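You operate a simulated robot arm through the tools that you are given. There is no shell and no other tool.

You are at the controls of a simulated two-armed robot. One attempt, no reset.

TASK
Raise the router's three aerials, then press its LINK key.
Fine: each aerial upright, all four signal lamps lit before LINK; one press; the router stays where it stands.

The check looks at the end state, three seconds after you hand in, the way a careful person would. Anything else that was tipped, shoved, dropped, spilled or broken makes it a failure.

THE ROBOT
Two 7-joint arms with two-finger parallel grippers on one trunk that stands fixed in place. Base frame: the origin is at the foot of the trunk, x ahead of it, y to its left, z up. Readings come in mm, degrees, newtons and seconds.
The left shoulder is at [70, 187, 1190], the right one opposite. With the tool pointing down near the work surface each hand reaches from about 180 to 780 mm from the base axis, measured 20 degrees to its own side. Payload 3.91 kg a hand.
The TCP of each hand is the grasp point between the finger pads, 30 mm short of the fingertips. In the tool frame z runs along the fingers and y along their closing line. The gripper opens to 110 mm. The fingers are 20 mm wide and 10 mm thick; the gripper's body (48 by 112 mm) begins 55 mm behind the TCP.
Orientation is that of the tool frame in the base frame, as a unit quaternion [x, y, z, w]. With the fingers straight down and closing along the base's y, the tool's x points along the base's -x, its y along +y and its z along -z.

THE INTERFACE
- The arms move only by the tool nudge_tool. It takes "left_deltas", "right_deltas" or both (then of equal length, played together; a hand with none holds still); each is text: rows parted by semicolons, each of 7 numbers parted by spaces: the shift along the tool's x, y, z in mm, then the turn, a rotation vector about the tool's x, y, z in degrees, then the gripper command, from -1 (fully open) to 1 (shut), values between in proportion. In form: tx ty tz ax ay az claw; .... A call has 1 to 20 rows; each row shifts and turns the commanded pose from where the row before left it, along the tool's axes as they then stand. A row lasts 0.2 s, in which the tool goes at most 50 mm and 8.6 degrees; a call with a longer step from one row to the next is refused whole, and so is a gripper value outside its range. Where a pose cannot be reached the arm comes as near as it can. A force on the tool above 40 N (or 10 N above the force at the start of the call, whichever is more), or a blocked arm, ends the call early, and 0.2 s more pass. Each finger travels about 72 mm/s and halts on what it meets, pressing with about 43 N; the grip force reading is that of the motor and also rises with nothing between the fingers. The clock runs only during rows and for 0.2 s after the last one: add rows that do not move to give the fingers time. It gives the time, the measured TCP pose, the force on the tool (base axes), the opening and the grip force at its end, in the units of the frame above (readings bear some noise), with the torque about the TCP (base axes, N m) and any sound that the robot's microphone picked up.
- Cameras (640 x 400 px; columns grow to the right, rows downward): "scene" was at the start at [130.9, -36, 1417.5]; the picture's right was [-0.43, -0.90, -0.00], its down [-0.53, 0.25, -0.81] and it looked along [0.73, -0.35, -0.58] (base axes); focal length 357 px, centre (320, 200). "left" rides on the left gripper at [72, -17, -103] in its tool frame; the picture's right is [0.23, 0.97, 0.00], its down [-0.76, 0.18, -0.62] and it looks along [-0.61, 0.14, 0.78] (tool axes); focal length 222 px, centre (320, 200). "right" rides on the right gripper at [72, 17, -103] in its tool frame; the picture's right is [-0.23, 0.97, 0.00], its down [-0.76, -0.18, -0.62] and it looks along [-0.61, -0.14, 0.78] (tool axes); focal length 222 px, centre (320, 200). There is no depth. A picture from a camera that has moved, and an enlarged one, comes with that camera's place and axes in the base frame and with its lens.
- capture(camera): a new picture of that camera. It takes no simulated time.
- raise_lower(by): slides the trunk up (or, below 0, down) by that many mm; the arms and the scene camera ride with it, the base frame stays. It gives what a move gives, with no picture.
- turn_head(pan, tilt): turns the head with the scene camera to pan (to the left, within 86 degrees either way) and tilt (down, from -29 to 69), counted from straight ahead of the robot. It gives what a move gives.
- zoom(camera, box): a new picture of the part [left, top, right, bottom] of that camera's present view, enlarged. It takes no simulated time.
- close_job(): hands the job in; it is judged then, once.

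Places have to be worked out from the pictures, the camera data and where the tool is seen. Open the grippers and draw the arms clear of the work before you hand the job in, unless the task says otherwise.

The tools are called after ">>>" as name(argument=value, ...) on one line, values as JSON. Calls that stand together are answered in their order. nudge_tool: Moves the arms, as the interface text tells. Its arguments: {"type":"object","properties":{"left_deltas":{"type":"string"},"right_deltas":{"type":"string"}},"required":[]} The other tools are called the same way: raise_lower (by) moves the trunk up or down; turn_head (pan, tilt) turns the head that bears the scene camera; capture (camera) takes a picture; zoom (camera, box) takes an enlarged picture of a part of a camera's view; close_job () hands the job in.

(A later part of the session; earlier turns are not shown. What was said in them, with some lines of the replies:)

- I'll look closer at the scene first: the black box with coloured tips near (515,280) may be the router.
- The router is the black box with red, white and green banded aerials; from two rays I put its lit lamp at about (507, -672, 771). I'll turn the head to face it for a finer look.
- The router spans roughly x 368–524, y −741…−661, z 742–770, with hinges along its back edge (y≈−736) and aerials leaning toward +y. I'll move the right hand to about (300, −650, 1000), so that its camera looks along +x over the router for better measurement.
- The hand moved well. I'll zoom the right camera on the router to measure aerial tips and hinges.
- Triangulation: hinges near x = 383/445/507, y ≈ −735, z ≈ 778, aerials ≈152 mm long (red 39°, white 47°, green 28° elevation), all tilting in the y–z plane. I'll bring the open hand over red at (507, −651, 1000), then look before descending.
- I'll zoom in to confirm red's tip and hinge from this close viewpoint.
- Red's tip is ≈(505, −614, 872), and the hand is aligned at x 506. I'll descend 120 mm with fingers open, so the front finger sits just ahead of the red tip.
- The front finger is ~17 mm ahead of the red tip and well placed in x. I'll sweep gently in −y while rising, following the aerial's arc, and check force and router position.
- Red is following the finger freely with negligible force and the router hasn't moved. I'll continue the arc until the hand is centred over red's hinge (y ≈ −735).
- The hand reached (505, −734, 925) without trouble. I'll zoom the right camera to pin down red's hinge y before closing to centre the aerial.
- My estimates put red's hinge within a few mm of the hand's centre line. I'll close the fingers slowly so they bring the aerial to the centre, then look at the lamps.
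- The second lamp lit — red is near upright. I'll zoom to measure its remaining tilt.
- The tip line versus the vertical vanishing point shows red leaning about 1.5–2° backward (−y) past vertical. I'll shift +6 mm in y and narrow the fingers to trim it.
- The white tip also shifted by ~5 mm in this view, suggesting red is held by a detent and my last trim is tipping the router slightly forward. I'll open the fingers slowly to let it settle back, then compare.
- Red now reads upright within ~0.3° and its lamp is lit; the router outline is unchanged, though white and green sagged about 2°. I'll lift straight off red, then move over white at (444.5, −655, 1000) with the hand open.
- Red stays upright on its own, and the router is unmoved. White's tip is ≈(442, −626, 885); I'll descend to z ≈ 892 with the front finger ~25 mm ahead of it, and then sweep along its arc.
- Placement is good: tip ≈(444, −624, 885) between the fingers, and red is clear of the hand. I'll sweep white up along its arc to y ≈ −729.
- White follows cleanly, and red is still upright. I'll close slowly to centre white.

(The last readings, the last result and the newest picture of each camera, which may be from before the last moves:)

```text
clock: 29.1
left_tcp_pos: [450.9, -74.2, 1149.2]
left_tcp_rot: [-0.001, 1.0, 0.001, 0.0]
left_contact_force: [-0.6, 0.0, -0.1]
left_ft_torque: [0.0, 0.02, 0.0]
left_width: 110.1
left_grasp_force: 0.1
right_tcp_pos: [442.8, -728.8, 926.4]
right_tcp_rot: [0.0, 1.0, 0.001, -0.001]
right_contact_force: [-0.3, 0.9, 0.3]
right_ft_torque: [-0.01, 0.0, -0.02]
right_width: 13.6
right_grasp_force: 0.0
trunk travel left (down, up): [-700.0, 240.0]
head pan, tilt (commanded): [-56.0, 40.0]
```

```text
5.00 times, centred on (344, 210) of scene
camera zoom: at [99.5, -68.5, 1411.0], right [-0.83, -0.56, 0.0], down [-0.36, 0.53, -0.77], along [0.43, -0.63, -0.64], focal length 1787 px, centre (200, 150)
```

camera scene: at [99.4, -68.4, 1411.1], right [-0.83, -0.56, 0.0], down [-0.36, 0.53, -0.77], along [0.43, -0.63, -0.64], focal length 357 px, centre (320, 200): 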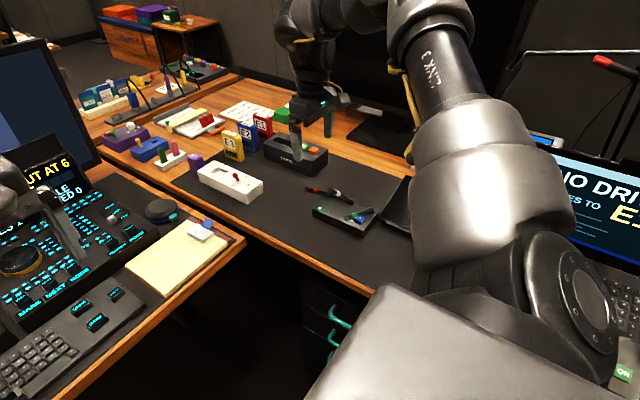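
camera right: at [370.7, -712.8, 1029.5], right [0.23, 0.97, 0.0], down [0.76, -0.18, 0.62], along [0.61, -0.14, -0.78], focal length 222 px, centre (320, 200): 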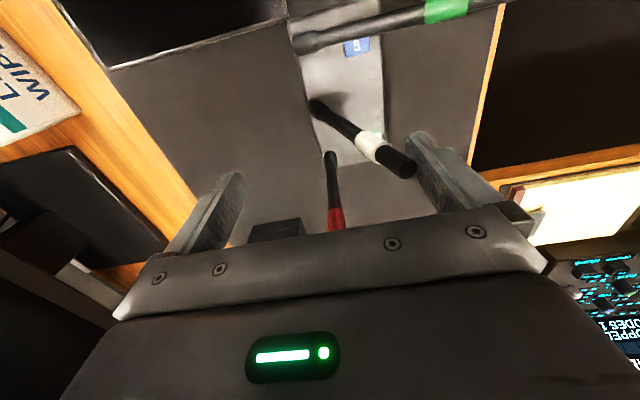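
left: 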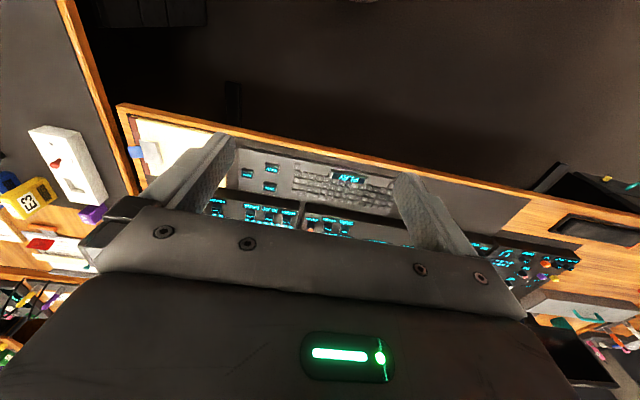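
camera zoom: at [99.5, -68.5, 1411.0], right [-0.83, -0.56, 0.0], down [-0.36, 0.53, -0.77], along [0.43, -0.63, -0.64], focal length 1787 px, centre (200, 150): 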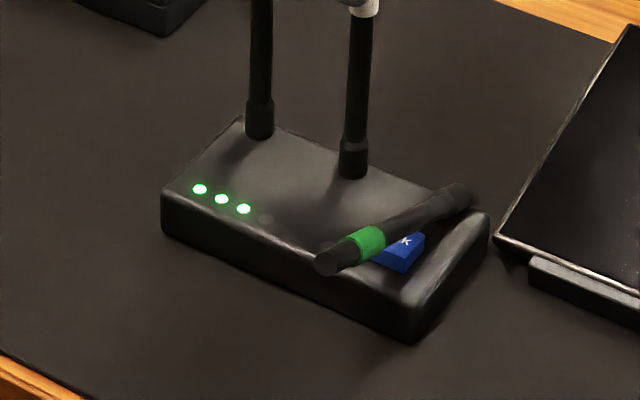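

Three lamps are lit; white is within ~0.5–1° (slightly forward), so I'll trim 1.5 mm in −y with the front finger and then release slowly. Green sagged a little more, but it is next anyway.

>>> nudge_tool(right_deltas="0 -0.8 0 0 0 0 0.75; 0 -0.7 0 0 0 0 0.75; 0 0 0 0 0 0 0.75; 0 0 0 0 0 0 0.71; 0 0 0 0 0 0 0.67; 0 0 0 0 0 0 0.63; 0 0 0 0 0 0 0.59; 0 0 0 0 0 0 0.55; 0 0 0 0 0 0 0.5; 0 0 0 0 0 0 0.4; 0 0 0 0 0 0 0.3; 0 0 0 0 0 0 0.3")

>>> zoom(camera="right", box=[260, 60, 420, 220])

>>> zoom(camera="scene", box=[320, 140, 384, 220])

>>> zoom(camera="scene", box=[296, 170, 392, 250])

```text
clock: 31.8
left_tcp_pos: [451.0, -75.1, 1147.9]
left_tcp_rot: [-0.002, 1.0, 0.0, 0.0]
left_contact_force: [0.2, -0.3, -0.3]
left_ft_torque: [0.03, 0.0, 0.0]
left_width: 110.0
left_grasp_force: 0.1
right_tcp_pos: [442.5, -730.1, 925.2]
right_tcp_rot: [0.0, 1.0, 0.002, 0.001]
right_contact_force: [-0.4, -0.5, 0.7]
right_ft_torque: [0.05, 0.01, -0.01]
right_width: 38.7
right_grasp_force: 0.1
trunk travel left (down, up): [-700.0, 240.0]
head pan, tilt (commanded): [-56.0, 40.0]
```

```text
2.50 times, centred on (340, 140) of right
camera zoom: at [370.7, -714.0, 1029.5], right [0.23, 0.97, 0.0], down [0.76, -0.18, 0.62], along [0.61, -0.14, -0.78], focal length 555 px, centre (270, 350)
```

zoom: 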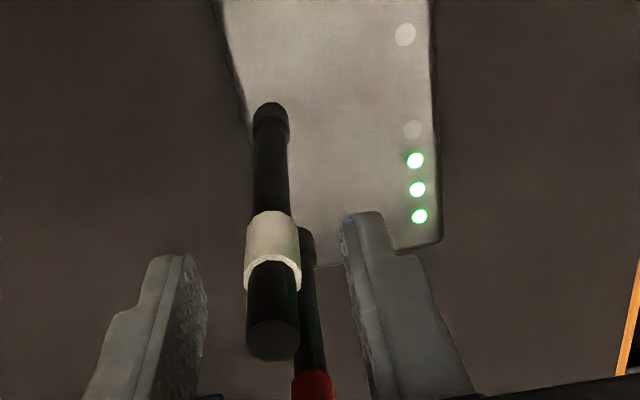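

```text
5.00 times, centred on (352, 180) of scene
camera zoom: at [99.5, -68.5, 1411.0], right [-0.83, -0.56, 0.0], down [-0.36, 0.53, -0.77], along [0.43, -0.63, -0.64], focal length 1787 px, centre (160, 300)
```

zoom: 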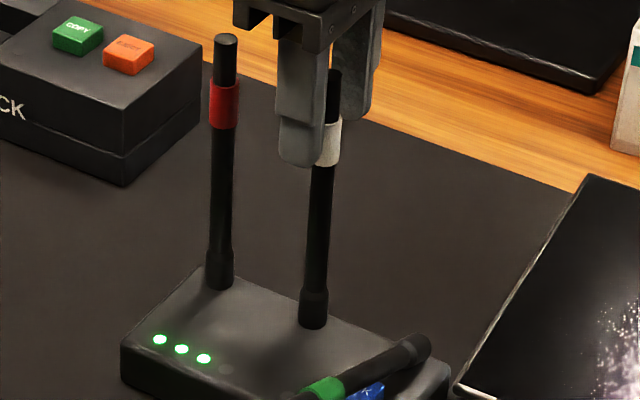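

```text
5.00 times, centred on (344, 210) of scene
camera zoom: at [99.5, -68.5, 1411.0], right [-0.83, -0.56, 0.0], down [-0.36, 0.53, -0.77], along [0.43, -0.63, -0.64], focal length 1787 px, centre (200, 150)
```

zoom: 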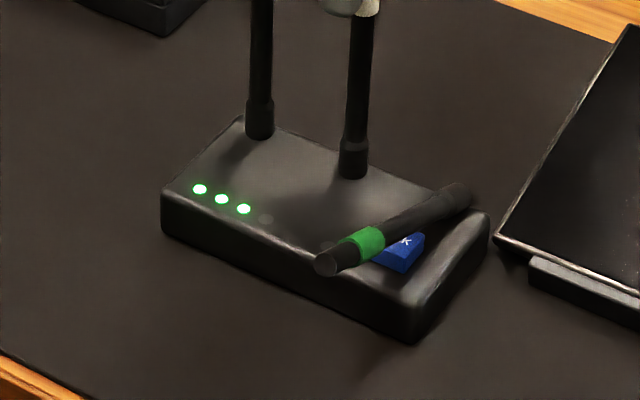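

Both look close to vertical; I'll zoom tighter on the scene view to measure red and white tilt more precisely.

>>> zoom(camera="scene", box=[326, 142, 394, 212])

>>> zoom(camera="scene", box=[350, 150, 360, 158])

>>> zoom(camera="scene", box=[336, 190, 366, 210])

```text
5.71 times, centred on (360, 177) of scene
camera zoom: at [99.5, -68.5, 1411.0], right [-0.83, -0.56, 0.0], down [-0.36, 0.53, -0.77], along [0.43, -0.63, -0.64], focal length 2042 px, centre (91, 331)
```

zoom: 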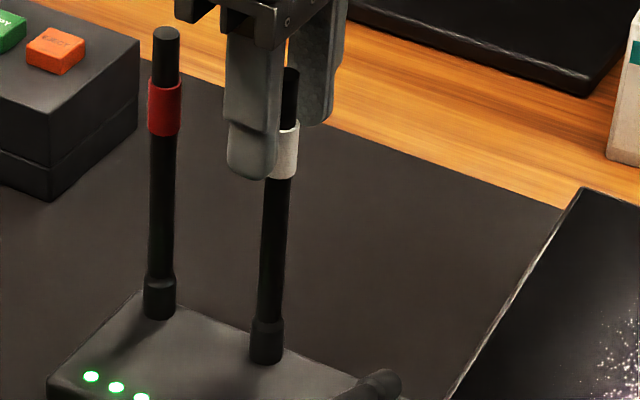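

```text
16.00 times, centred on (355, 154) of scene
camera zoom: at [99.5, -68.5, 1411.0], right [-0.83, -0.56, 0.0], down [-0.36, 0.53, -0.77], along [0.43, -0.63, -0.64], focal length 5718 px, centre (-240, 936)
```

zoom: 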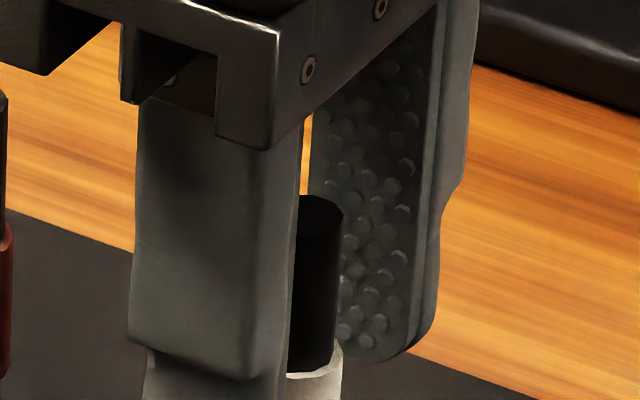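

```text
16.00 times, centred on (351, 200) of scene
camera zoom: at [99.5, -68.5, 1411.0], right [-0.83, -0.56, 0.0], down [-0.36, 0.53, -0.77], along [0.43, -0.63, -0.64], focal length 5718 px, centre (-176, 200)
```

zoom: 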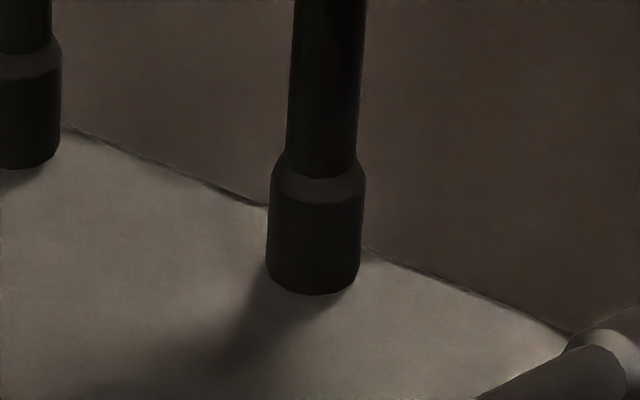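

Refined measurement: red is within 0.2° and white within 0.2° of vertical, and three lamps are lit. I'll lift straight off white, then move over green at about (381.5, −632, 1003).

>>> nudge_tool(right_deltas="0 0 -15 0 0 0 0.3; 0 0 -25 0 0 0 0.2; 0 0 -25 0 0 0 0.0; 0 0 -13 0 0 0 -0.4; 12.2 19.6 0 0 0 0 -0.8; 12.2 19.6 0 0 0 0 -1; 12.2 19.6 0 0 0 0 -1; 12.2 19.6 0 0 0 0 -1; 12.2 19.6 0 0 0 0 -1; 0 0 0 0 0 0 -1; 0 0 0 0 0 0 -1")

>>> capture(camera="right")

>>> zoom(camera="right", box=[220, 60, 400, 200])

>>> zoom(camera="scene", box=[296, 130, 424, 250])

```text
clock: 34.1
left_tcp_pos: [450.9, -75.2, 1149.0]
left_tcp_rot: [-0.001, 1.0, 0.0, 0.0]
left_contact_force: [-0.4, -0.1, 0.3]
left_ft_torque: [0.0, -0.02, 0.01]
left_width: 110.1
left_grasp_force: 0.0
right_tcp_pos: [381.1, -632.2, 1004.5]
right_tcp_rot: [0.0, 1.0, 0.0, 0.001]
right_contact_force: [0.0, 0.8, 0.0]
right_ft_torque: [0.0, 0.02, -0.02]
right_width: 109.8
right_grasp_force: 0.2
trunk travel left (down, up): [-700.0, 240.0]
head pan, tilt (commanded): [-56.0, 40.0]
```

```text
taken
camera right: at [309.2, -616.4, 1107.9], right [0.23, 0.97, 0.0], down [0.76, -0.18, 0.62], along [0.61, -0.14, -0.78], focal length 222 px, centre (320, 200)
```

right: 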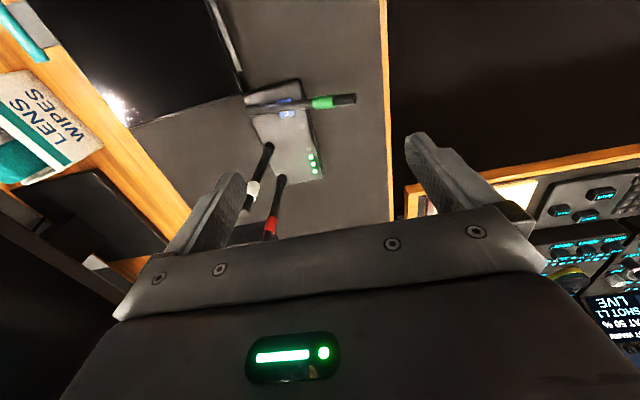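

```text
2.86 times, centred on (310, 130) of right
camera zoom: at [309.2, -616.4, 1107.9], right [0.23, 0.97, 0.0], down [0.76, -0.18, 0.62], along [0.61, -0.14, -0.78], focal length 635 px, centre (349, 400)
```

zoom: 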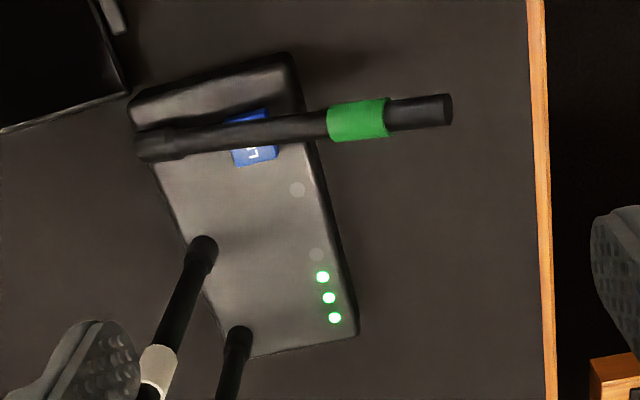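

```text
3.33 times, centred on (360, 190) of scene
camera zoom: at [99.3, -68.5, 1411.1], right [-0.83, -0.56, 0.0], down [-0.36, 0.53, -0.77], along [0.43, -0.63, -0.64], focal length 1191 px, centre (187, 233)
```

zoom: 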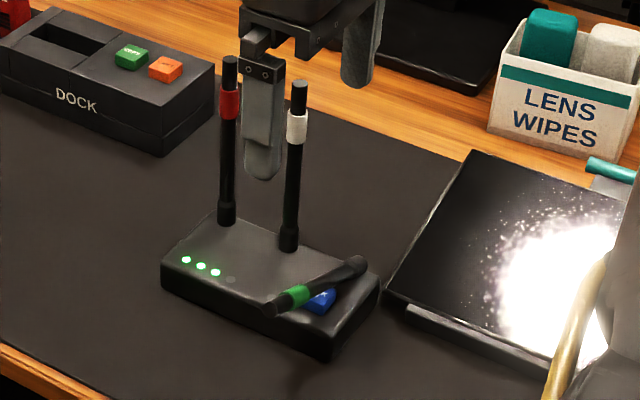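

Green's tip is ≈(384, −594, 842), at about 24° elevation. I'll shift to x ≈ 383.5 and descend to z ≈ 850 with the front finger ~14 mm ahead of it.

>>> nudge_tool(right_deltas="-2.5 0 26 0 0 0 -1; 0 0 26 0 0 0 -1; 0 0 26 0 0 0 -1; 0 0 26 0 0 0 -1; 0 0 26 0 0 0 -1; 0 0 15 0 0 0 -1; 0 0 9 0 0 0 -1; 0 0 0 0 0 0 -1; 0 0 0 0 0 0 -1")

>>> capture(camera="right")

>>> zoom(camera="scene", box=[296, 130, 424, 250])

```text
clock: 36.1
left_tcp_pos: [451.6, -75.6, 1148.8]
left_tcp_rot: [0.0, 1.0, 0.0, 0.0]
left_contact_force: [-0.6, -0.1, 0.0]
left_ft_torque: [0.01, -0.05, 0.02]
left_width: 109.9
left_grasp_force: 0.0
right_tcp_pos: [384.5, -632.8, 850.2]
right_tcp_rot: [0.0, 1.0, 0.001, 0.0]
right_contact_force: [0.2, -0.9, 0.4]
right_ft_torque: [0.02, -0.01, -0.03]
right_width: 109.9
right_grasp_force: 0.0
trunk travel left (down, up): [-700.0, 240.0]
head pan, tilt (commanded): [-56.0, 40.0]
```

```text
taken
camera right: at [311.8, -615.9, 953.2], right [0.23, 0.97, 0.0], down [0.76, -0.18, 0.62], along [0.61, -0.14, -0.78], focal length 222 px, centre (320, 200)
```

right: 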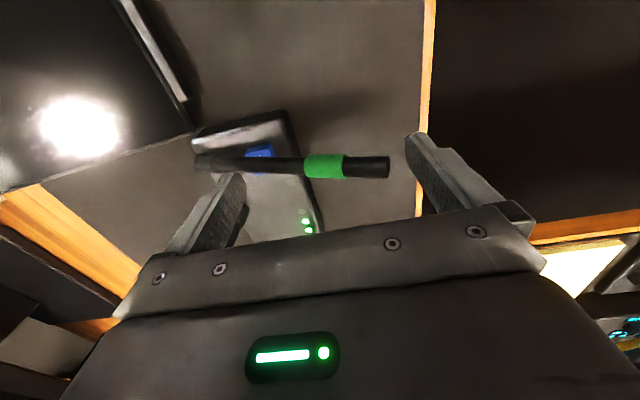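

```text
3.33 times, centred on (360, 190) of scene
camera zoom: at [99.5, -68.5, 1411.0], right [-0.83, -0.56, 0.0], down [-0.36, 0.53, -0.77], along [0.43, -0.63, -0.64], focal length 1191 px, centre (187, 233)
```

zoom: 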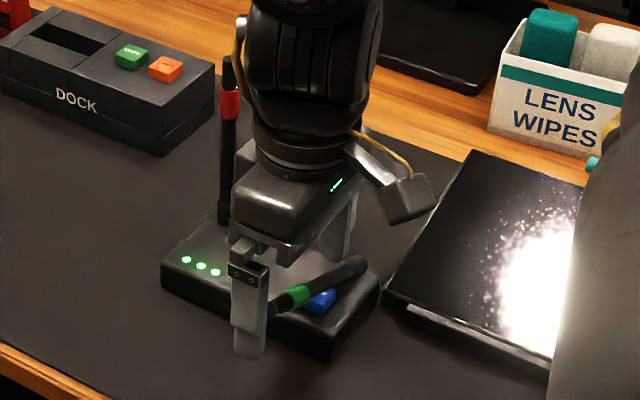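

Green's tip is between the fingers and aligned in x. I'll approach, then follow the arc to about 50° while watching the force.

>>> nudge_tool(right_deltas="0 -4 0 0 0 0 -1; 0 -4 0 0 0 0 -1; 0 -4 0 0 0 0 -1; 0 -1.8 -4 0 0 0 -1; 0 -1.8 -4 0 0 0 -1; 0 -1.8 -4 0 0 0 -1; 0 -2.9 -4 0 0 0 -1; 0 -2.9 -4 0 0 0 -1; 0 -2.9 -4 0 0 0 -1; 0 -2.9 -4 0 0 0 -1; 0 -2.9 -4 0 0 0 -1; 0 -3.6 -3.4 0 0 0 -1; 0 -3.6 -3.4 0 0 0 -1; 0 -3.6 -3.4 0 0 0 -1; 0 -3.6 -3.4 0 0 0 -1; 0 -3.6 -3.4 0 0 0 -1; 0 0 0 0 0 0 -1; 0 0 0 0 0 0 -1")

>>> capture(camera="right")

>>> zoom(camera="scene", box=[296, 130, 424, 250])

```text
clock: 40.0
left_tcp_pos: [450.7, -76.0, 1148.9]
left_tcp_rot: [-0.001, 1.0, -0.001, 0.0]
left_contact_force: [0.4, 0.1, 0.0]
left_ft_torque: [0.0, -0.02, -0.01]
left_width: 110.0
left_grasp_force: 0.1
right_tcp_pos: [383.7, -683.0, 899.0]
right_tcp_rot: [0.0, 1.0, 0.0, 0.0]
right_contact_force: [-0.5, 0.3, 0.4]
right_ft_torque: [0.02, 0.01, -0.01]
right_width: 110.1
right_grasp_force: 0.1
trunk travel left (down, up): [-700.0, 240.0]
head pan, tilt (commanded): [-56.0, 40.0]
```

```text
taken
camera right: at [311.9, -666.4, 1002.6], right [0.23, 0.97, 0.0], down [0.76, -0.18, 0.62], along [0.61, -0.14, -0.78], focal length 222 px, centre (320, 200)
```

right: 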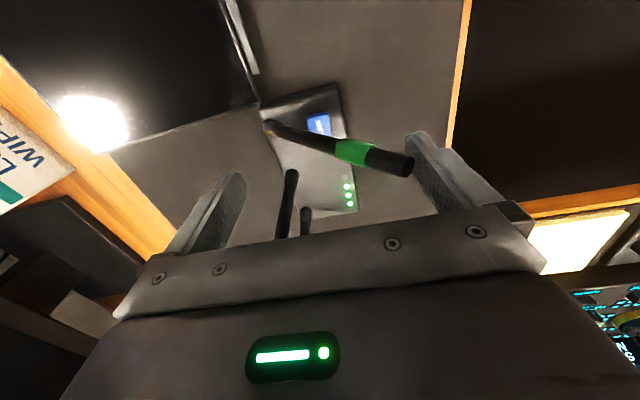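

```text
3.33 times, centred on (360, 190) of scene
camera zoom: at [99.4, -68.5, 1411.1], right [-0.83, -0.56, 0.0], down [-0.36, 0.53, -0.77], along [0.43, -0.63, -0.64], focal length 1191 px, centre (187, 233)
```

zoom: 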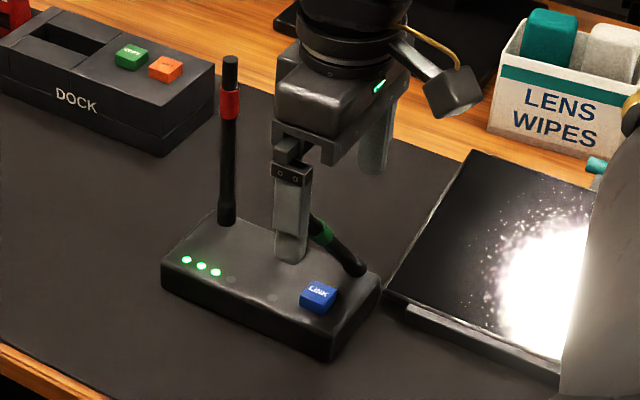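

Green is rising smoothly with no force and the router is unmoved. I'll continue to y ≈ −729.5.

>>> nudge_tool(right_deltas="0 -4.2 -2.8 0 0 0 -1; 0 -4.2 -2.8 0 0 0 -1; 0 -4.2 -2.8 0 0 0 -1; 0 -4.2 -2.8 0 0 0 -1; 0 -4.2 -2.8 0 0 0 -1; 0 -4.3 -2 0 0 0 -1; 0 -4.3 -2 0 0 0 -1; 0 -4.3 -2 0 0 0 -1; 0 -4.3 -2 0 0 0 -1; 0 -4.3 -2 0 0 0 -1; 0 -4.3 -2 0 0 0 -1; 0 0 0 0 0 0 -1; 0 0 0 0 0 0 -1")

>>> zoom(camera="right", box=[280, 40, 440, 200])

>>> zoom(camera="scene", box=[296, 130, 424, 250])

```text
clock: 42.8
left_tcp_pos: [449.8, -74.6, 1149.4]
left_tcp_rot: [-0.001, 1.0, -0.001, 0.0]
left_contact_force: [-1.1, -0.3, 0.6]
left_ft_torque: [-0.01, -0.01, 0.01]
left_width: 110.2
left_grasp_force: 0.0
right_tcp_pos: [383.3, -729.5, 925.5]
right_tcp_rot: [0.0, 1.0, 0.001, 0.0]
right_contact_force: [0.7, -0.2, 0.2]
right_ft_torque: [-0.02, -0.02, -0.01]
right_width: 110.0
right_grasp_force: 0.1
trunk travel left (down, up): [-700.0, 240.0]
head pan, tilt (commanded): [-56.0, 40.0]
```

```text
2.50 times, centred on (360, 120) of right
camera zoom: at [311.9, -713.0, 1028.6], right [0.23, 0.97, 0.0], down [0.76, -0.18, 0.62], along [0.61, -0.14, -0.78], focal length 555 px, centre (220, 400)
```

zoom: 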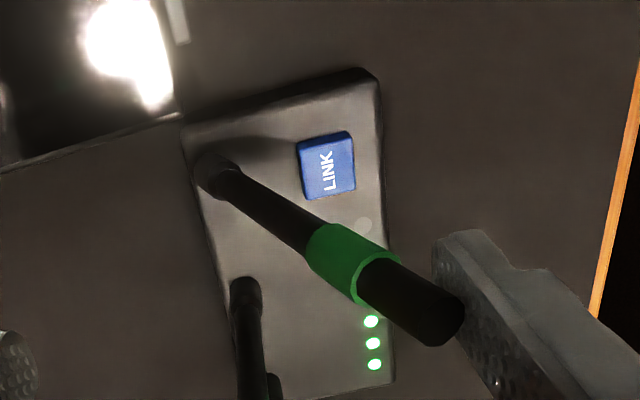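

```text
3.33 times, centred on (360, 190) of scene
camera zoom: at [99.5, -68.5, 1411.0], right [-0.83, -0.56, 0.0], down [-0.36, 0.53, -0.77], along [0.43, -0.63, -0.64], focal length 1191 px, centre (187, 233)
```

zoom: 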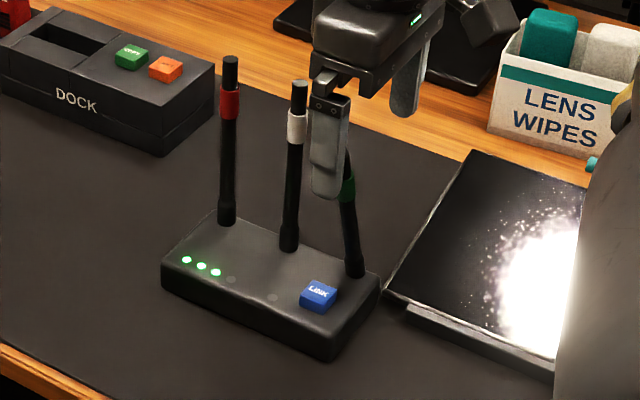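

Now close slowly to centre green upright.

>>> nudge_tool(right_deltas="0 0 0 0 0 0 -0.85; 0 0 0 0 0 0 -0.7; 0 0 0 0 0 0 -0.55; 0 0 0 0 0 0 -0.4; 0 0 0 0 0 0 -0.25; 0 0 0 0 0 0 -0.1; 0 0 0 0 0 0 0.05; 0 0 0 0 0 0 0.2; 0 0 0 0 0 0 0.35; 0 0 0 0 0 0 0.5; 0 0 0 0 0 0 0.6; 0 0 0 0 0 0 0.68; 0 0 0 0 0 0 0.72; 0 0 0 0 0 0 0.75; 0 0 0 0 0 0 0.75")

>>> zoom(camera="right", box=[260, 60, 420, 220])

>>> zoom(camera="scene", box=[326, 142, 406, 222])

```text
clock: 46.0
left_tcp_pos: [450.4, -75.5, 1148.6]
left_tcp_rot: [-0.001, 1.0, 0.0, 0.001]
left_contact_force: [0.3, 0.9, 0.2]
left_ft_torque: [0.01, -0.01, 0.0]
left_width: 110.3
left_grasp_force: 0.1
right_tcp_pos: [384.6, -729.5, 925.0]
right_tcp_rot: [0.0, 1.0, 0.0, 0.0]
right_contact_force: [-0.2, -0.4, 0.9]
right_ft_torque: [0.02, -0.01, -0.03]
right_width: 13.9
right_grasp_force: 0.0
trunk travel left (down, up): [-700.0, 240.0]
head pan, tilt (commanded): [-56.0, 40.0]
```

```text
2.50 times, centred on (340, 140) of right
camera zoom: at [312.0, -712.9, 1028.6], right [0.23, 0.97, 0.0], down [0.76, -0.18, 0.62], along [0.61, -0.14, -0.78], focal length 555 px, centre (270, 350)
```

zoom: 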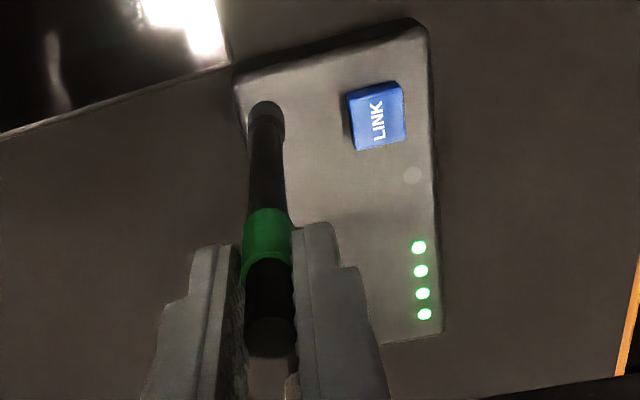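

```text
5.00 times, centred on (366, 182) of scene
camera zoom: at [99.5, -68.5, 1411.0], right [-0.83, -0.56, 0.0], down [-0.36, 0.53, -0.77], along [0.43, -0.63, -0.64], focal length 1787 px, centre (90, 290)
```

zoom: 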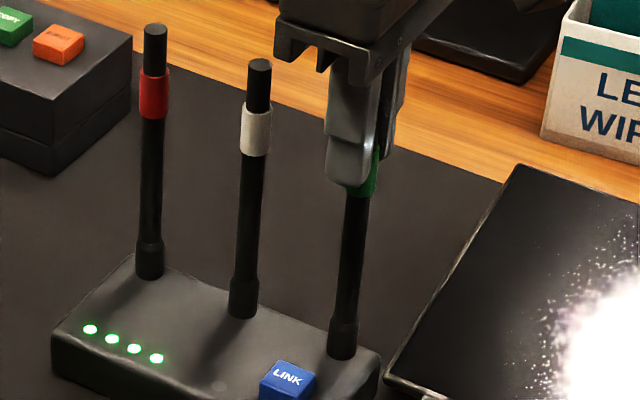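

All four lamps are lit. Green leans ~0.7° forward like white did before its trim, so I'll trim −1.8 mm and release slowly.

>>> nudge_tool(right_deltas="0 -0.9 0 0 0 0 0.75; 0 -0.9 0 0 0 0 0.75; 0 0 0 0 0 0 0.75; 0 0 0 0 0 0 0.71; 0 0 0 0 0 0 0.67; 0 0 0 0 0 0 0.63; 0 0 0 0 0 0 0.59; 0 0 0 0 0 0 0.55; 0 0 0 0 0 0 0.5; 0 0 0 0 0 0 0.4; 0 0 0 0 0 0 0.3; 0 0 0 0 0 0 0.3")

>>> zoom(camera="right", box=[260, 60, 420, 220])

>>> zoom(camera="scene", box=[326, 142, 406, 222])

```text
clock: 48.5
left_tcp_pos: [451.8, -75.2, 1147.9]
left_tcp_rot: [-0.001, 1.0, 0.001, 0.0]
left_contact_force: [0.4, 0.3, 0.0]
left_ft_torque: [0.0, 0.0, 0.02]
left_width: 109.8
left_grasp_force: 0.1
right_tcp_pos: [384.8, -730.3, 924.8]
right_tcp_rot: [0.0, 1.0, 0.001, 0.0]
right_contact_force: [0.9, 0.0, 0.0]
right_ft_torque: [0.03, 0.02, -0.04]
right_width: 38.5
right_grasp_force: 0.1
trunk travel left (down, up): [-700.0, 240.0]
head pan, tilt (commanded): [-56.0, 40.0]
```

```text
2.50 times, centred on (340, 140) of right
camera zoom: at [312.1, -714.7, 1028.7], right [0.23, 0.97, 0.0], down [0.76, -0.18, 0.62], along [0.61, -0.14, -0.78], focal length 555 px, centre (270, 350)
```

zoom: 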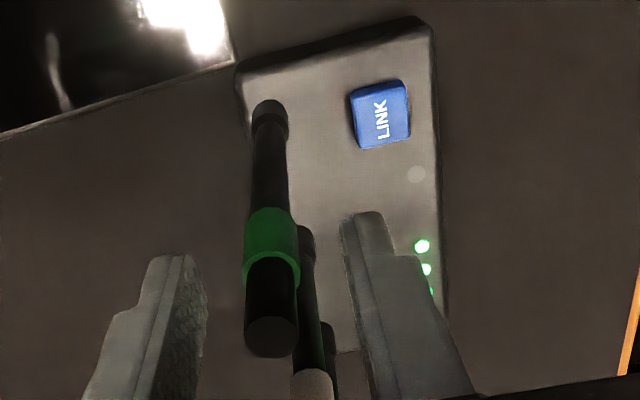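

```text
5.00 times, centred on (366, 182) of scene
camera zoom: at [99.5, -68.5, 1411.0], right [-0.83, -0.56, 0.0], down [-0.36, 0.53, -0.77], along [0.43, -0.63, -0.64], focal length 1787 px, centre (90, 290)
```

zoom: 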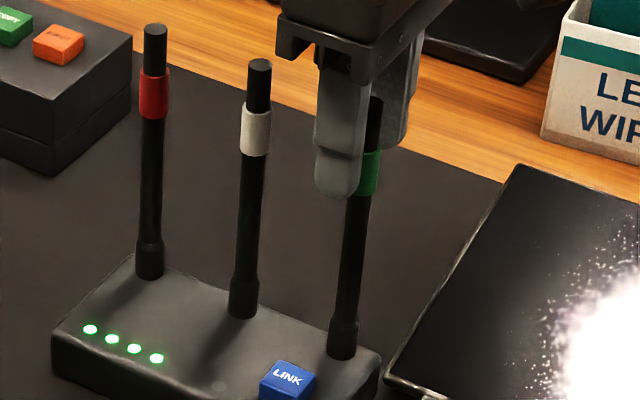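

Green now measures about vertical. I'll lift straight up well clear and inspect all three aerials unobstructed.

>>> nudge_tool(right_deltas="0 0 -15 0 0 0 0.3; 0 0 -25 0 0 0 0.2; 0 0 -25 0 0 0 0.2; 0 0 -25 0 0 0 0.2; 0 0 -30 0 0 0 0.2; 0 25 -10 0 0 0 0.2; 0 30 0 0 0 0 0.2; 0 30 0 0 0 0 0.2; 0 0 0 0 0 0 0.2; 0 0 0 0 0 0 0.2")

>>> capture(camera="right")

>>> capture(camera="scene")

>>> zoom(camera="scene", box=[326, 142, 406, 222])

```text
clock: 50.8
left_tcp_pos: [449.7, -75.7, 1148.7]
left_tcp_rot: [0.0, 1.0, 0.0, 0.0]
left_contact_force: [-0.1, -0.9, 0.2]
left_ft_torque: [-0.01, -0.03, 0.0]
left_width: 110.1
left_grasp_force: 0.1
right_tcp_pos: [383.5, -646.0, 1054.7]
right_tcp_rot: [0.0, 1.0, 0.0, 0.0]
right_contact_force: [-0.1, 0.0, -0.2]
right_ft_torque: [-0.02, -0.03, 0.01]
right_width: 44.1
right_grasp_force: 0.0
trunk travel left (down, up): [-700.0, 240.0]
head pan, tilt (commanded): [-56.0, 40.0]
```

```text
taken
camera right: at [311.3, -630.1, 1158.2], right [0.23, 0.97, 0.0], down [0.76, -0.18, 0.62], along [0.61, -0.14, -0.78], focal length 222 px, centre (320, 200)
```

right: 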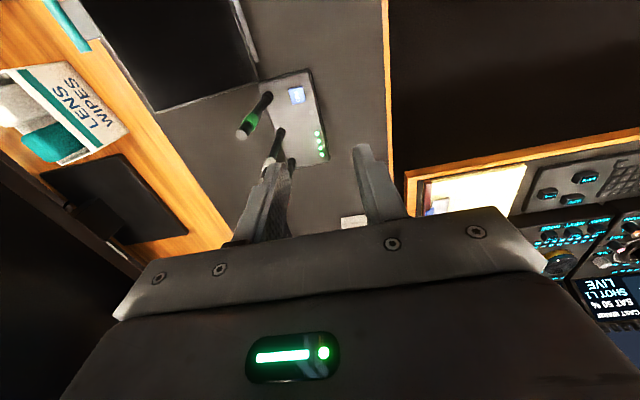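

```text
taken
camera scene: at [99.5, -68.7, 1411.0], right [-0.83, -0.56, 0.0], down [-0.36, 0.53, -0.77], along [0.43, -0.63, -0.64], focal length 357 px, centre (320, 200)
```

scene: 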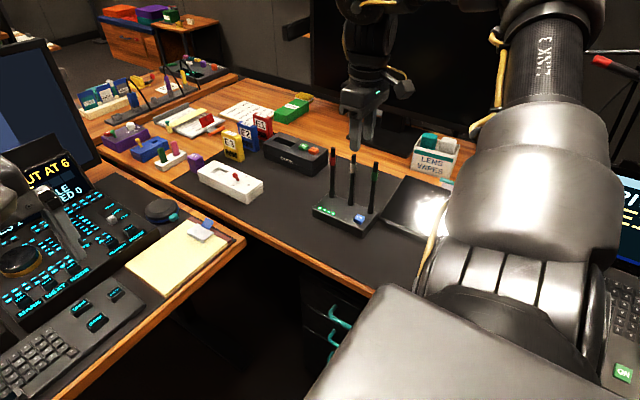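

```text
5.00 times, centred on (366, 182) of scene
camera zoom: at [99.5, -68.7, 1411.0], right [-0.83, -0.56, 0.0], down [-0.36, 0.53, -0.77], along [0.43, -0.63, -0.64], focal length 1787 px, centre (90, 290)
```

zoom: 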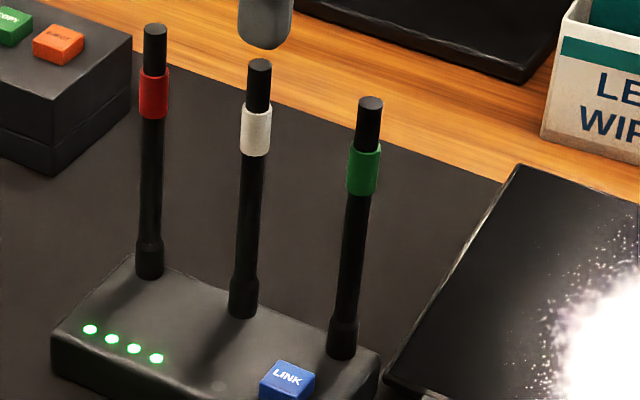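

All four lamps are lit and all three aerials read within about 0.5° of vertical. For LINK I'll tilt the hand 30° so it leans toward +y (clear of the aerials), close the fingers and move above the key at ≈(393, −684).

>>> nudge_tool(right_deltas="0 0 0 7.5 0 0 0.5; 0 0 0 7.5 0 0 0.8; 0 0 0 7.5 0 0 1; 0 0 0 7.5 0 0 1; 0 0 0 0 0 0 1; -1.2 8.15 21.25 0 0 0 1; -1.2 8.15 21.25 0 0 0 1; -1.2 8.15 21.25 0 0 0 1; -1.2 8.15 21.25 0 0 0 1; -1.2 8.15 21.25 0 0 0 1; -1.2 8.15 21.25 0 0 0 1; -1.2 8.15 21.25 0 0 0 1; -1.2 8.15 21.25 0 0 0 1; 0 0 0 0 0 0 1; 0 0 0 0 0 0 1")

>>> capture(camera="right")

>>> zoom(camera="scene", box=[296, 130, 424, 250])

```text
clock: 54.0
left_tcp_pos: [450.8, -75.6, 1149.9]
left_tcp_rot: [-0.001, 1.0, 0.0, -0.001]
left_contact_force: [0.1, 1.2, 0.4]
left_ft_torque: [-0.01, 0.01, 0.03]
left_width: 110.0
left_grasp_force: 0.1
right_tcp_pos: [393.7, -673.5, 876.2]
right_tcp_rot: [0.0, 0.966, -0.258, 0.0]
right_contact_force: [0.8, 0.1, -0.1]
right_ft_torque: [0.01, 0.01, -0.02]
right_width: 0.0
right_grasp_force: 37.5
trunk travel left (down, up): [-700.0, 240.0]
head pan, tilt (commanded): [-56.0, 40.0]
```

```text
taken
camera right: at [321.2, -608.4, 956.9], right [0.23, 0.84, -0.49], down [0.76, 0.16, 0.63], along [0.61, -0.51, -0.61], focal length 222 px, centre (320, 200)
```

right: 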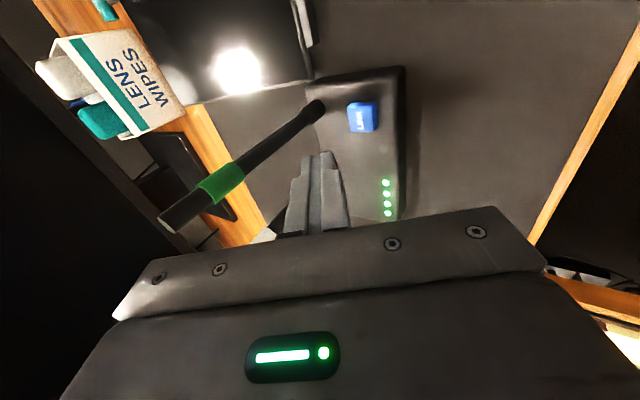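

```text
3.33 times, centred on (360, 190) of scene
camera zoom: at [99.5, -68.5, 1411.0], right [-0.83, -0.56, 0.0], down [-0.36, 0.53, -0.77], along [0.43, -0.63, -0.64], focal length 1191 px, centre (187, 233)
```

zoom: 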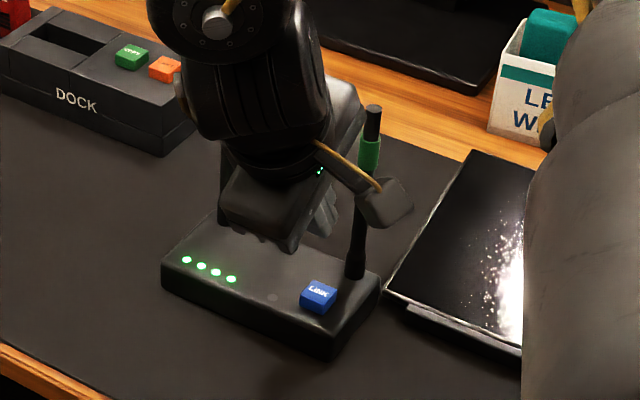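

The key shows at ≈(392, −687) from this view, and the hand is well clear of the aerials. I'll descend to TCP z ≈ 830 (fingertips ~20 mm above the key) and check alignment.

>>> nudge_tool(right_deltas="0 5.2 10.3 0 0 0 1; 0 5.2 10.3 0 0 0 1; 0 5.2 10.3 0 0 0 1; 0 5.2 10.3 0 0 0 1; 0 0 0 0 0 0 1; 0 0 0 0 0 0 1")

>>> capture(camera="right")

>>> zoom(camera="right", box=[270, 60, 430, 190])

>>> zoom(camera="scene", box=[326, 172, 406, 242])

```text
clock: 55.4
left_tcp_pos: [450.8, -75.6, 1148.8]
left_tcp_rot: [-0.001, 1.0, 0.0, -0.001]
left_contact_force: [0.4, 0.6, 0.2]
left_ft_torque: [0.03, 0.01, -0.01]
left_width: 109.8
left_grasp_force: 0.1
right_tcp_pos: [394.9, -675.8, 828.4]
right_tcp_rot: [0.0, 0.966, -0.259, 0.001]
right_contact_force: [0.4, 0.6, 0.0]
right_ft_torque: [-0.02, 0.0, 0.0]
right_width: 0.0
right_grasp_force: 37.9
trunk travel left (down, up): [-700.0, 240.0]
head pan, tilt (commanded): [-56.0, 40.0]
```

```text
taken
camera right: at [322.0, -610.3, 910.4], right [0.23, 0.84, -0.49], down [0.76, 0.16, 0.63], along [0.61, -0.51, -0.61], focal length 222 px, centre (320, 200)
```

right: 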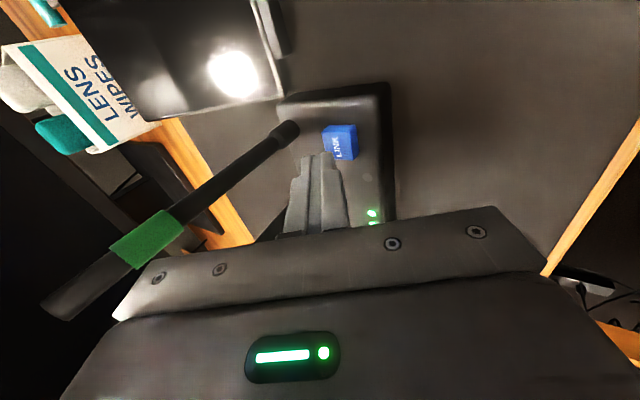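

```text
3.08 times, centred on (350, 125) of right
camera zoom: at [322.0, -610.3, 910.4], right [0.23, 0.84, -0.49], down [0.76, 0.16, 0.63], along [0.61, -0.51, -0.61], focal length 684 px, centre (228, 431)
```

zoom: 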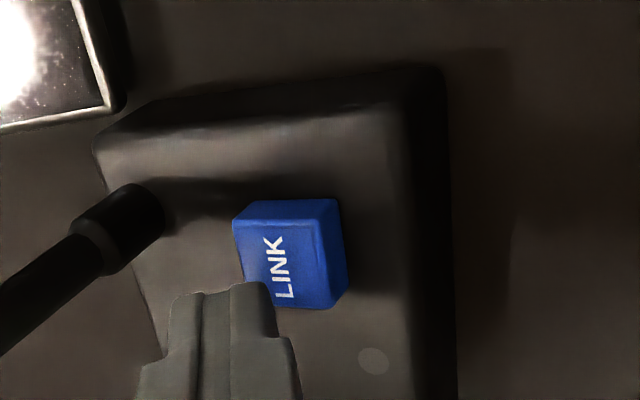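

```text
5.71 times, centred on (366, 207) of scene
camera zoom: at [99.5, -68.5, 1411.1], right [-0.83, -0.56, 0.0], down [-0.36, 0.53, -0.77], along [0.43, -0.63, -0.64], focal length 2042 px, centre (57, 160)
```

zoom: 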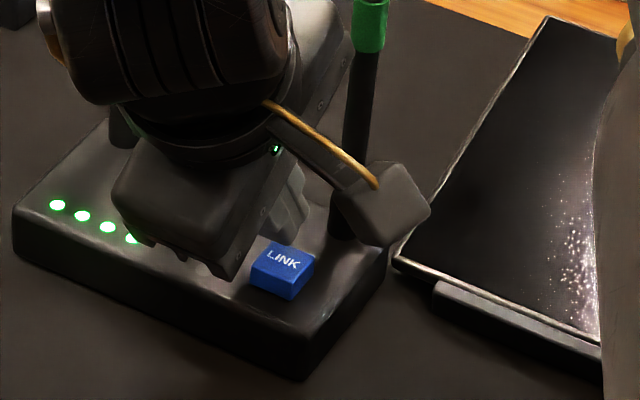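

Fingertips are ~20 mm above the key and line up in x; I'll shift 2.5 mm toward −y and lower to TCP z ≈ 815, then press in fine steps.

>>> nudge_tool(right_deltas="0 1.45 4.17 0 0 0 1; 0 1.45 4.17 0 0 0 1; 0 1.45 4.17 0 0 0 1; 0 0 0 0 0 0 1; 0 0 0 0 0 0 1")

>>> zoom(camera="right", box=[270, 60, 430, 190])

>>> zoom(camera="scene", box=[326, 172, 406, 242])

```text
clock: 56.5
left_tcp_pos: [450.7, -75.7, 1150.0]
left_tcp_rot: [-0.001, 1.0, 0.0, 0.0]
left_contact_force: [0.0, 0.1, -0.3]
left_ft_torque: [0.01, 0.0, 0.02]
left_width: 110.2
left_grasp_force: 0.1
right_tcp_pos: [394.0, -677.9, 816.1]
right_tcp_rot: [0.001, 0.966, -0.259, 0.0]
right_contact_force: [0.6, -0.3, 0.7]
right_ft_torque: [0.01, -0.01, 0.02]
right_width: 0.0
right_grasp_force: 37.8
trunk travel left (down, up): [-700.0, 240.0]
head pan, tilt (commanded): [-56.0, 40.0]
heard: click
```

```text
3.08 times, centred on (350, 125) of right
camera zoom: at [321.2, -613.3, 897.5], right [0.23, 0.84, -0.49], down [0.76, 0.16, 0.63], along [0.61, -0.51, -0.61], focal length 684 px, centre (228, 431)
```

zoom: 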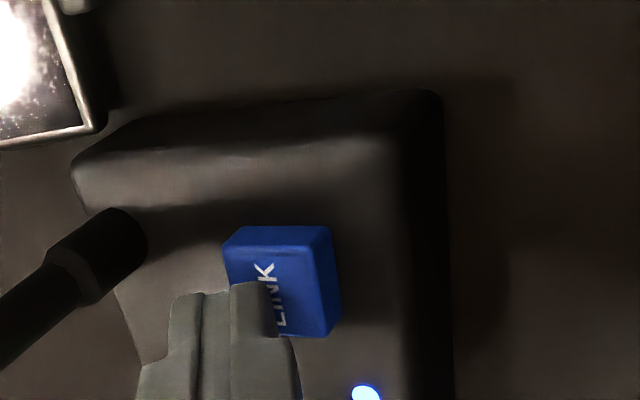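

```text
5.71 times, centred on (366, 207) of scene
camera zoom: at [99.4, -68.3, 1411.1], right [-0.83, -0.56, 0.0], down [-0.36, 0.53, -0.77], along [0.43, -0.63, -0.64], focal length 2042 px, centre (57, 160)
```

zoom: 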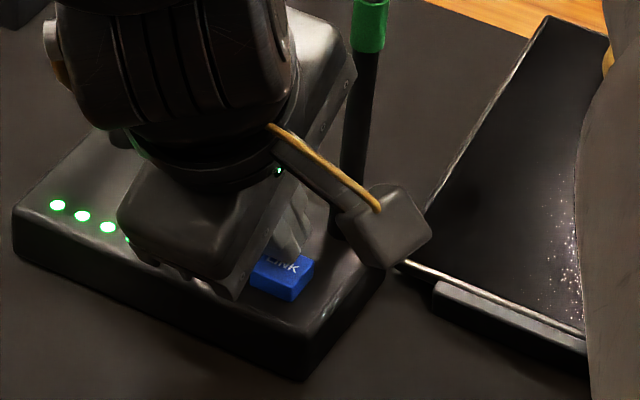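

A click was heard and the blue link lamp is lit, so the single press is done. I'll retreat straight up, then draw back clear.

>>> nudge_tool(right_deltas="0 -5 -8.66 0 0 0 1; 0 -10 -17.3 0 0 0 1; 0 -12.5 -21.7 0 0 0 1; 0 -15 -26 0 0 0 1; 0 -15 -26 0 0 0 1; 0 -15 -26 0 0 0 1; 0 -15 -26 0 0 0 1; 0 -15 -26 0 0 0 1; 0 0 0 0 0 0 1")

>>> capture(camera="right")

>>> zoom(camera="scene", box=[296, 130, 424, 250])

```text
clock: 58.5
left_tcp_pos: [450.7, -76.5, 1148.7]
left_tcp_rot: [0.0, 1.0, 0.001, 0.001]
left_contact_force: [0.1, 0.7, 0.5]
left_ft_torque: [0.0, -0.02, 0.02]
left_width: 109.9
left_grasp_force: 0.0
right_tcp_pos: [394.5, -678.9, 1020.4]
right_tcp_rot: [0.0, 0.966, -0.259, 0.0]
right_contact_force: [-0.3, -0.2, -1.2]
right_ft_torque: [-0.02, -0.04, 0.0]
right_width: 0.0
right_grasp_force: 37.8
trunk travel left (down, up): [-700.0, 240.0]
head pan, tilt (commanded): [-56.0, 40.0]
```

```text
taken
camera right: at [321.6, -613.9, 1102.2], right [0.23, 0.84, -0.49], down [0.76, 0.16, 0.63], along [0.61, -0.51, -0.61], focal length 222 px, centre (320, 200)
```

right: 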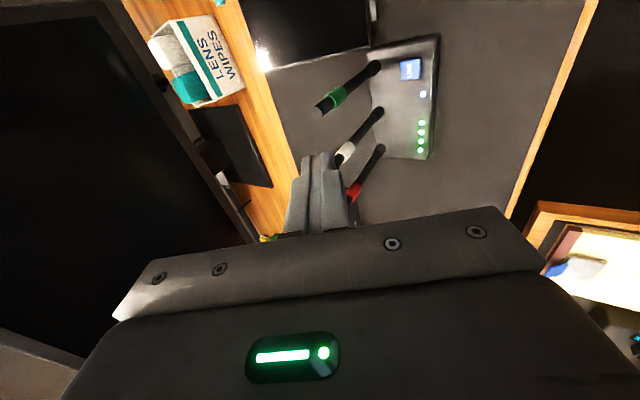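

```text
3.33 times, centred on (360, 190) of scene
camera zoom: at [99.8, -69.0, 1411.0], right [-0.83, -0.56, 0.0], down [-0.36, 0.53, -0.77], along [0.43, -0.63, -0.64], focal length 1191 px, centre (187, 233)
```

zoom: 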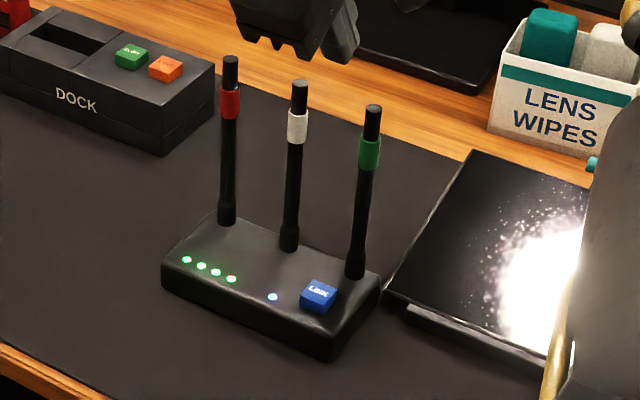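

Four green lamps and the blue link lamp are lit, and the aerials are upright. I'll draw the right hand back to near its starting place, untilt it and open the gripper.

>>> nudge_tool(right_deltas="0 20.7 -28.1 0 0 0 1; 0 20.7 -28.1 0 0 0 1; 0 20.7 -28.1 0 0 0 1; 0 20.7 -28.1 0 0 0 1; 0 20.7 -28.1 0 0 0 1; 0 0 0 -7.5 0 0 0.6; 0 0 0 -7.5 0 0 0.2; 0 0 0 -7.5 0 0 -0.3; 0 0 0 -7.5 0 0 -0.8; 0 0 0 0 0 0 -1; 0 0 0 0 0 0 -1; 0 0 0 0 0 0 -1; 0 0 0 0 0 0 -1")

>>> capture(camera="scene")

>>> zoom(camera="scene", box=[326, 142, 406, 222])

>>> zoom(camera="scene", box=[296, 170, 392, 250])

>>> capture(camera="right")

```text
clock: 61.4
left_tcp_pos: [451.9, -74.1, 1148.1]
left_tcp_rot: [-0.001, 1.0, 0.0, -0.001]
left_contact_force: [-0.5, 0.3, -0.6]
left_ft_torque: [-0.01, 0.0, -0.01]
left_width: 110.2
left_grasp_force: 0.0
right_tcp_pos: [394.4, -518.5, 1090.7]
right_tcp_rot: [0.0, 1.0, 0.0, -0.001]
right_contact_force: [-0.5, 0.1, 0.7]
right_ft_torque: [0.03, -0.01, 0.02]
right_width: 110.0
right_grasp_force: 0.2
trunk travel left (down, up): [-700.0, 240.0]
head pan, tilt (commanded): [-56.0, 40.0]
```

```text
taken
camera scene: at [99.6, -67.9, 1411.1], right [-0.83, -0.56, 0.0], down [-0.36, 0.53, -0.77], along [0.43, -0.64, -0.64], focal length 357 px, centre (320, 200)
```

scene: 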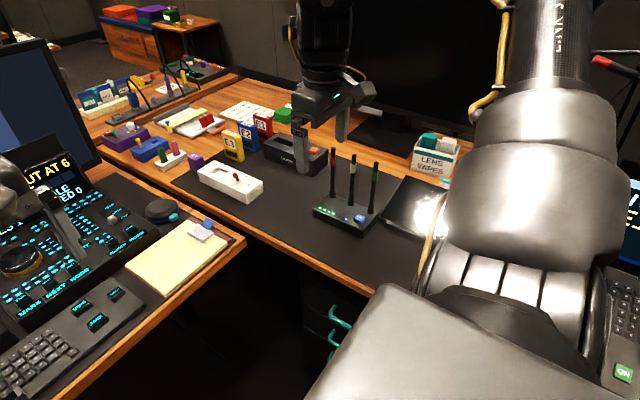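

```text
5.00 times, centred on (366, 182) of scene
camera zoom: at [99.6, -67.9, 1411.1], right [-0.83, -0.56, 0.0], down [-0.36, 0.53, -0.77], along [0.43, -0.64, -0.64], focal length 1787 px, centre (90, 290)
```

zoom: 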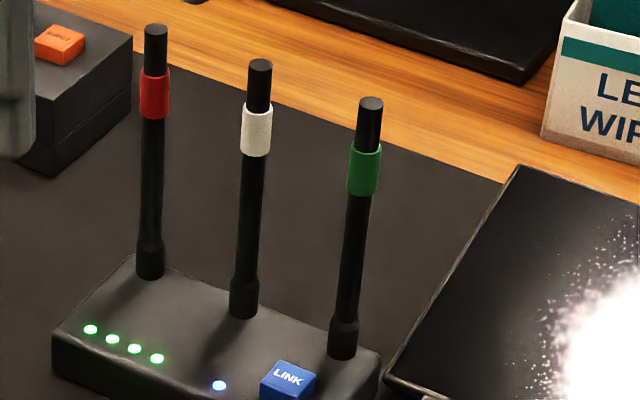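

```text
5.00 times, centred on (344, 210) of scene
camera zoom: at [99.6, -67.9, 1411.1], right [-0.83, -0.56, 0.0], down [-0.36, 0.53, -0.77], along [0.43, -0.64, -0.64], focal length 1787 px, centre (200, 150)
```

zoom: 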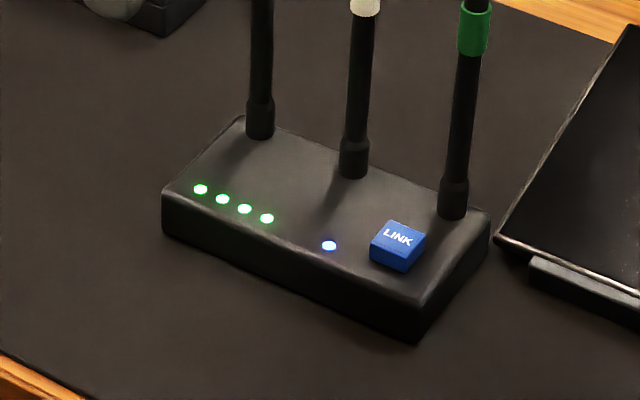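

```text
taken
camera right: at [321.7, -502.5, 1195.4], right [0.23, 0.97, 0.0], down [0.76, -0.18, 0.62], along [0.61, -0.14, -0.78], focal length 222 px, centre (320, 200)
```

right: 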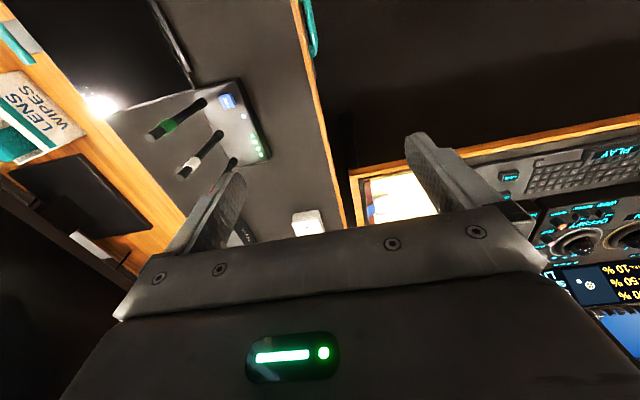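

The aerials stand upright, four green lamps and the blue link lamp are on, and the router outline matches its starting pixels. Both hands are open and clear, so I'm handing the job in.

>>> close_job()

```text
The job is handed in.
```

I raised all three aerials, pressed the LINK key once, and handed the job in.

- **Aerials:** red, white and green each measured within about 0.7° of vertical after release.
- **Lamps:** all four green signal lamps were lit before I pressed LINK. They were still lit afterwards, and the blue link lamp came on with a single click.
- **Router:** its outline and lamps match their starting positions in the scene camera to within about a pixel.
- **Surroundings:** I saw nothing else moved or touched, and both grippers were open and clear of the work when I handed in.

While I was centring red and then white, the aerials I hadn't raised yet sagged: white by about 2°, green by about 4° in all. I don't know why. Once raised, each aerial held upright on its own through the rest of the job.
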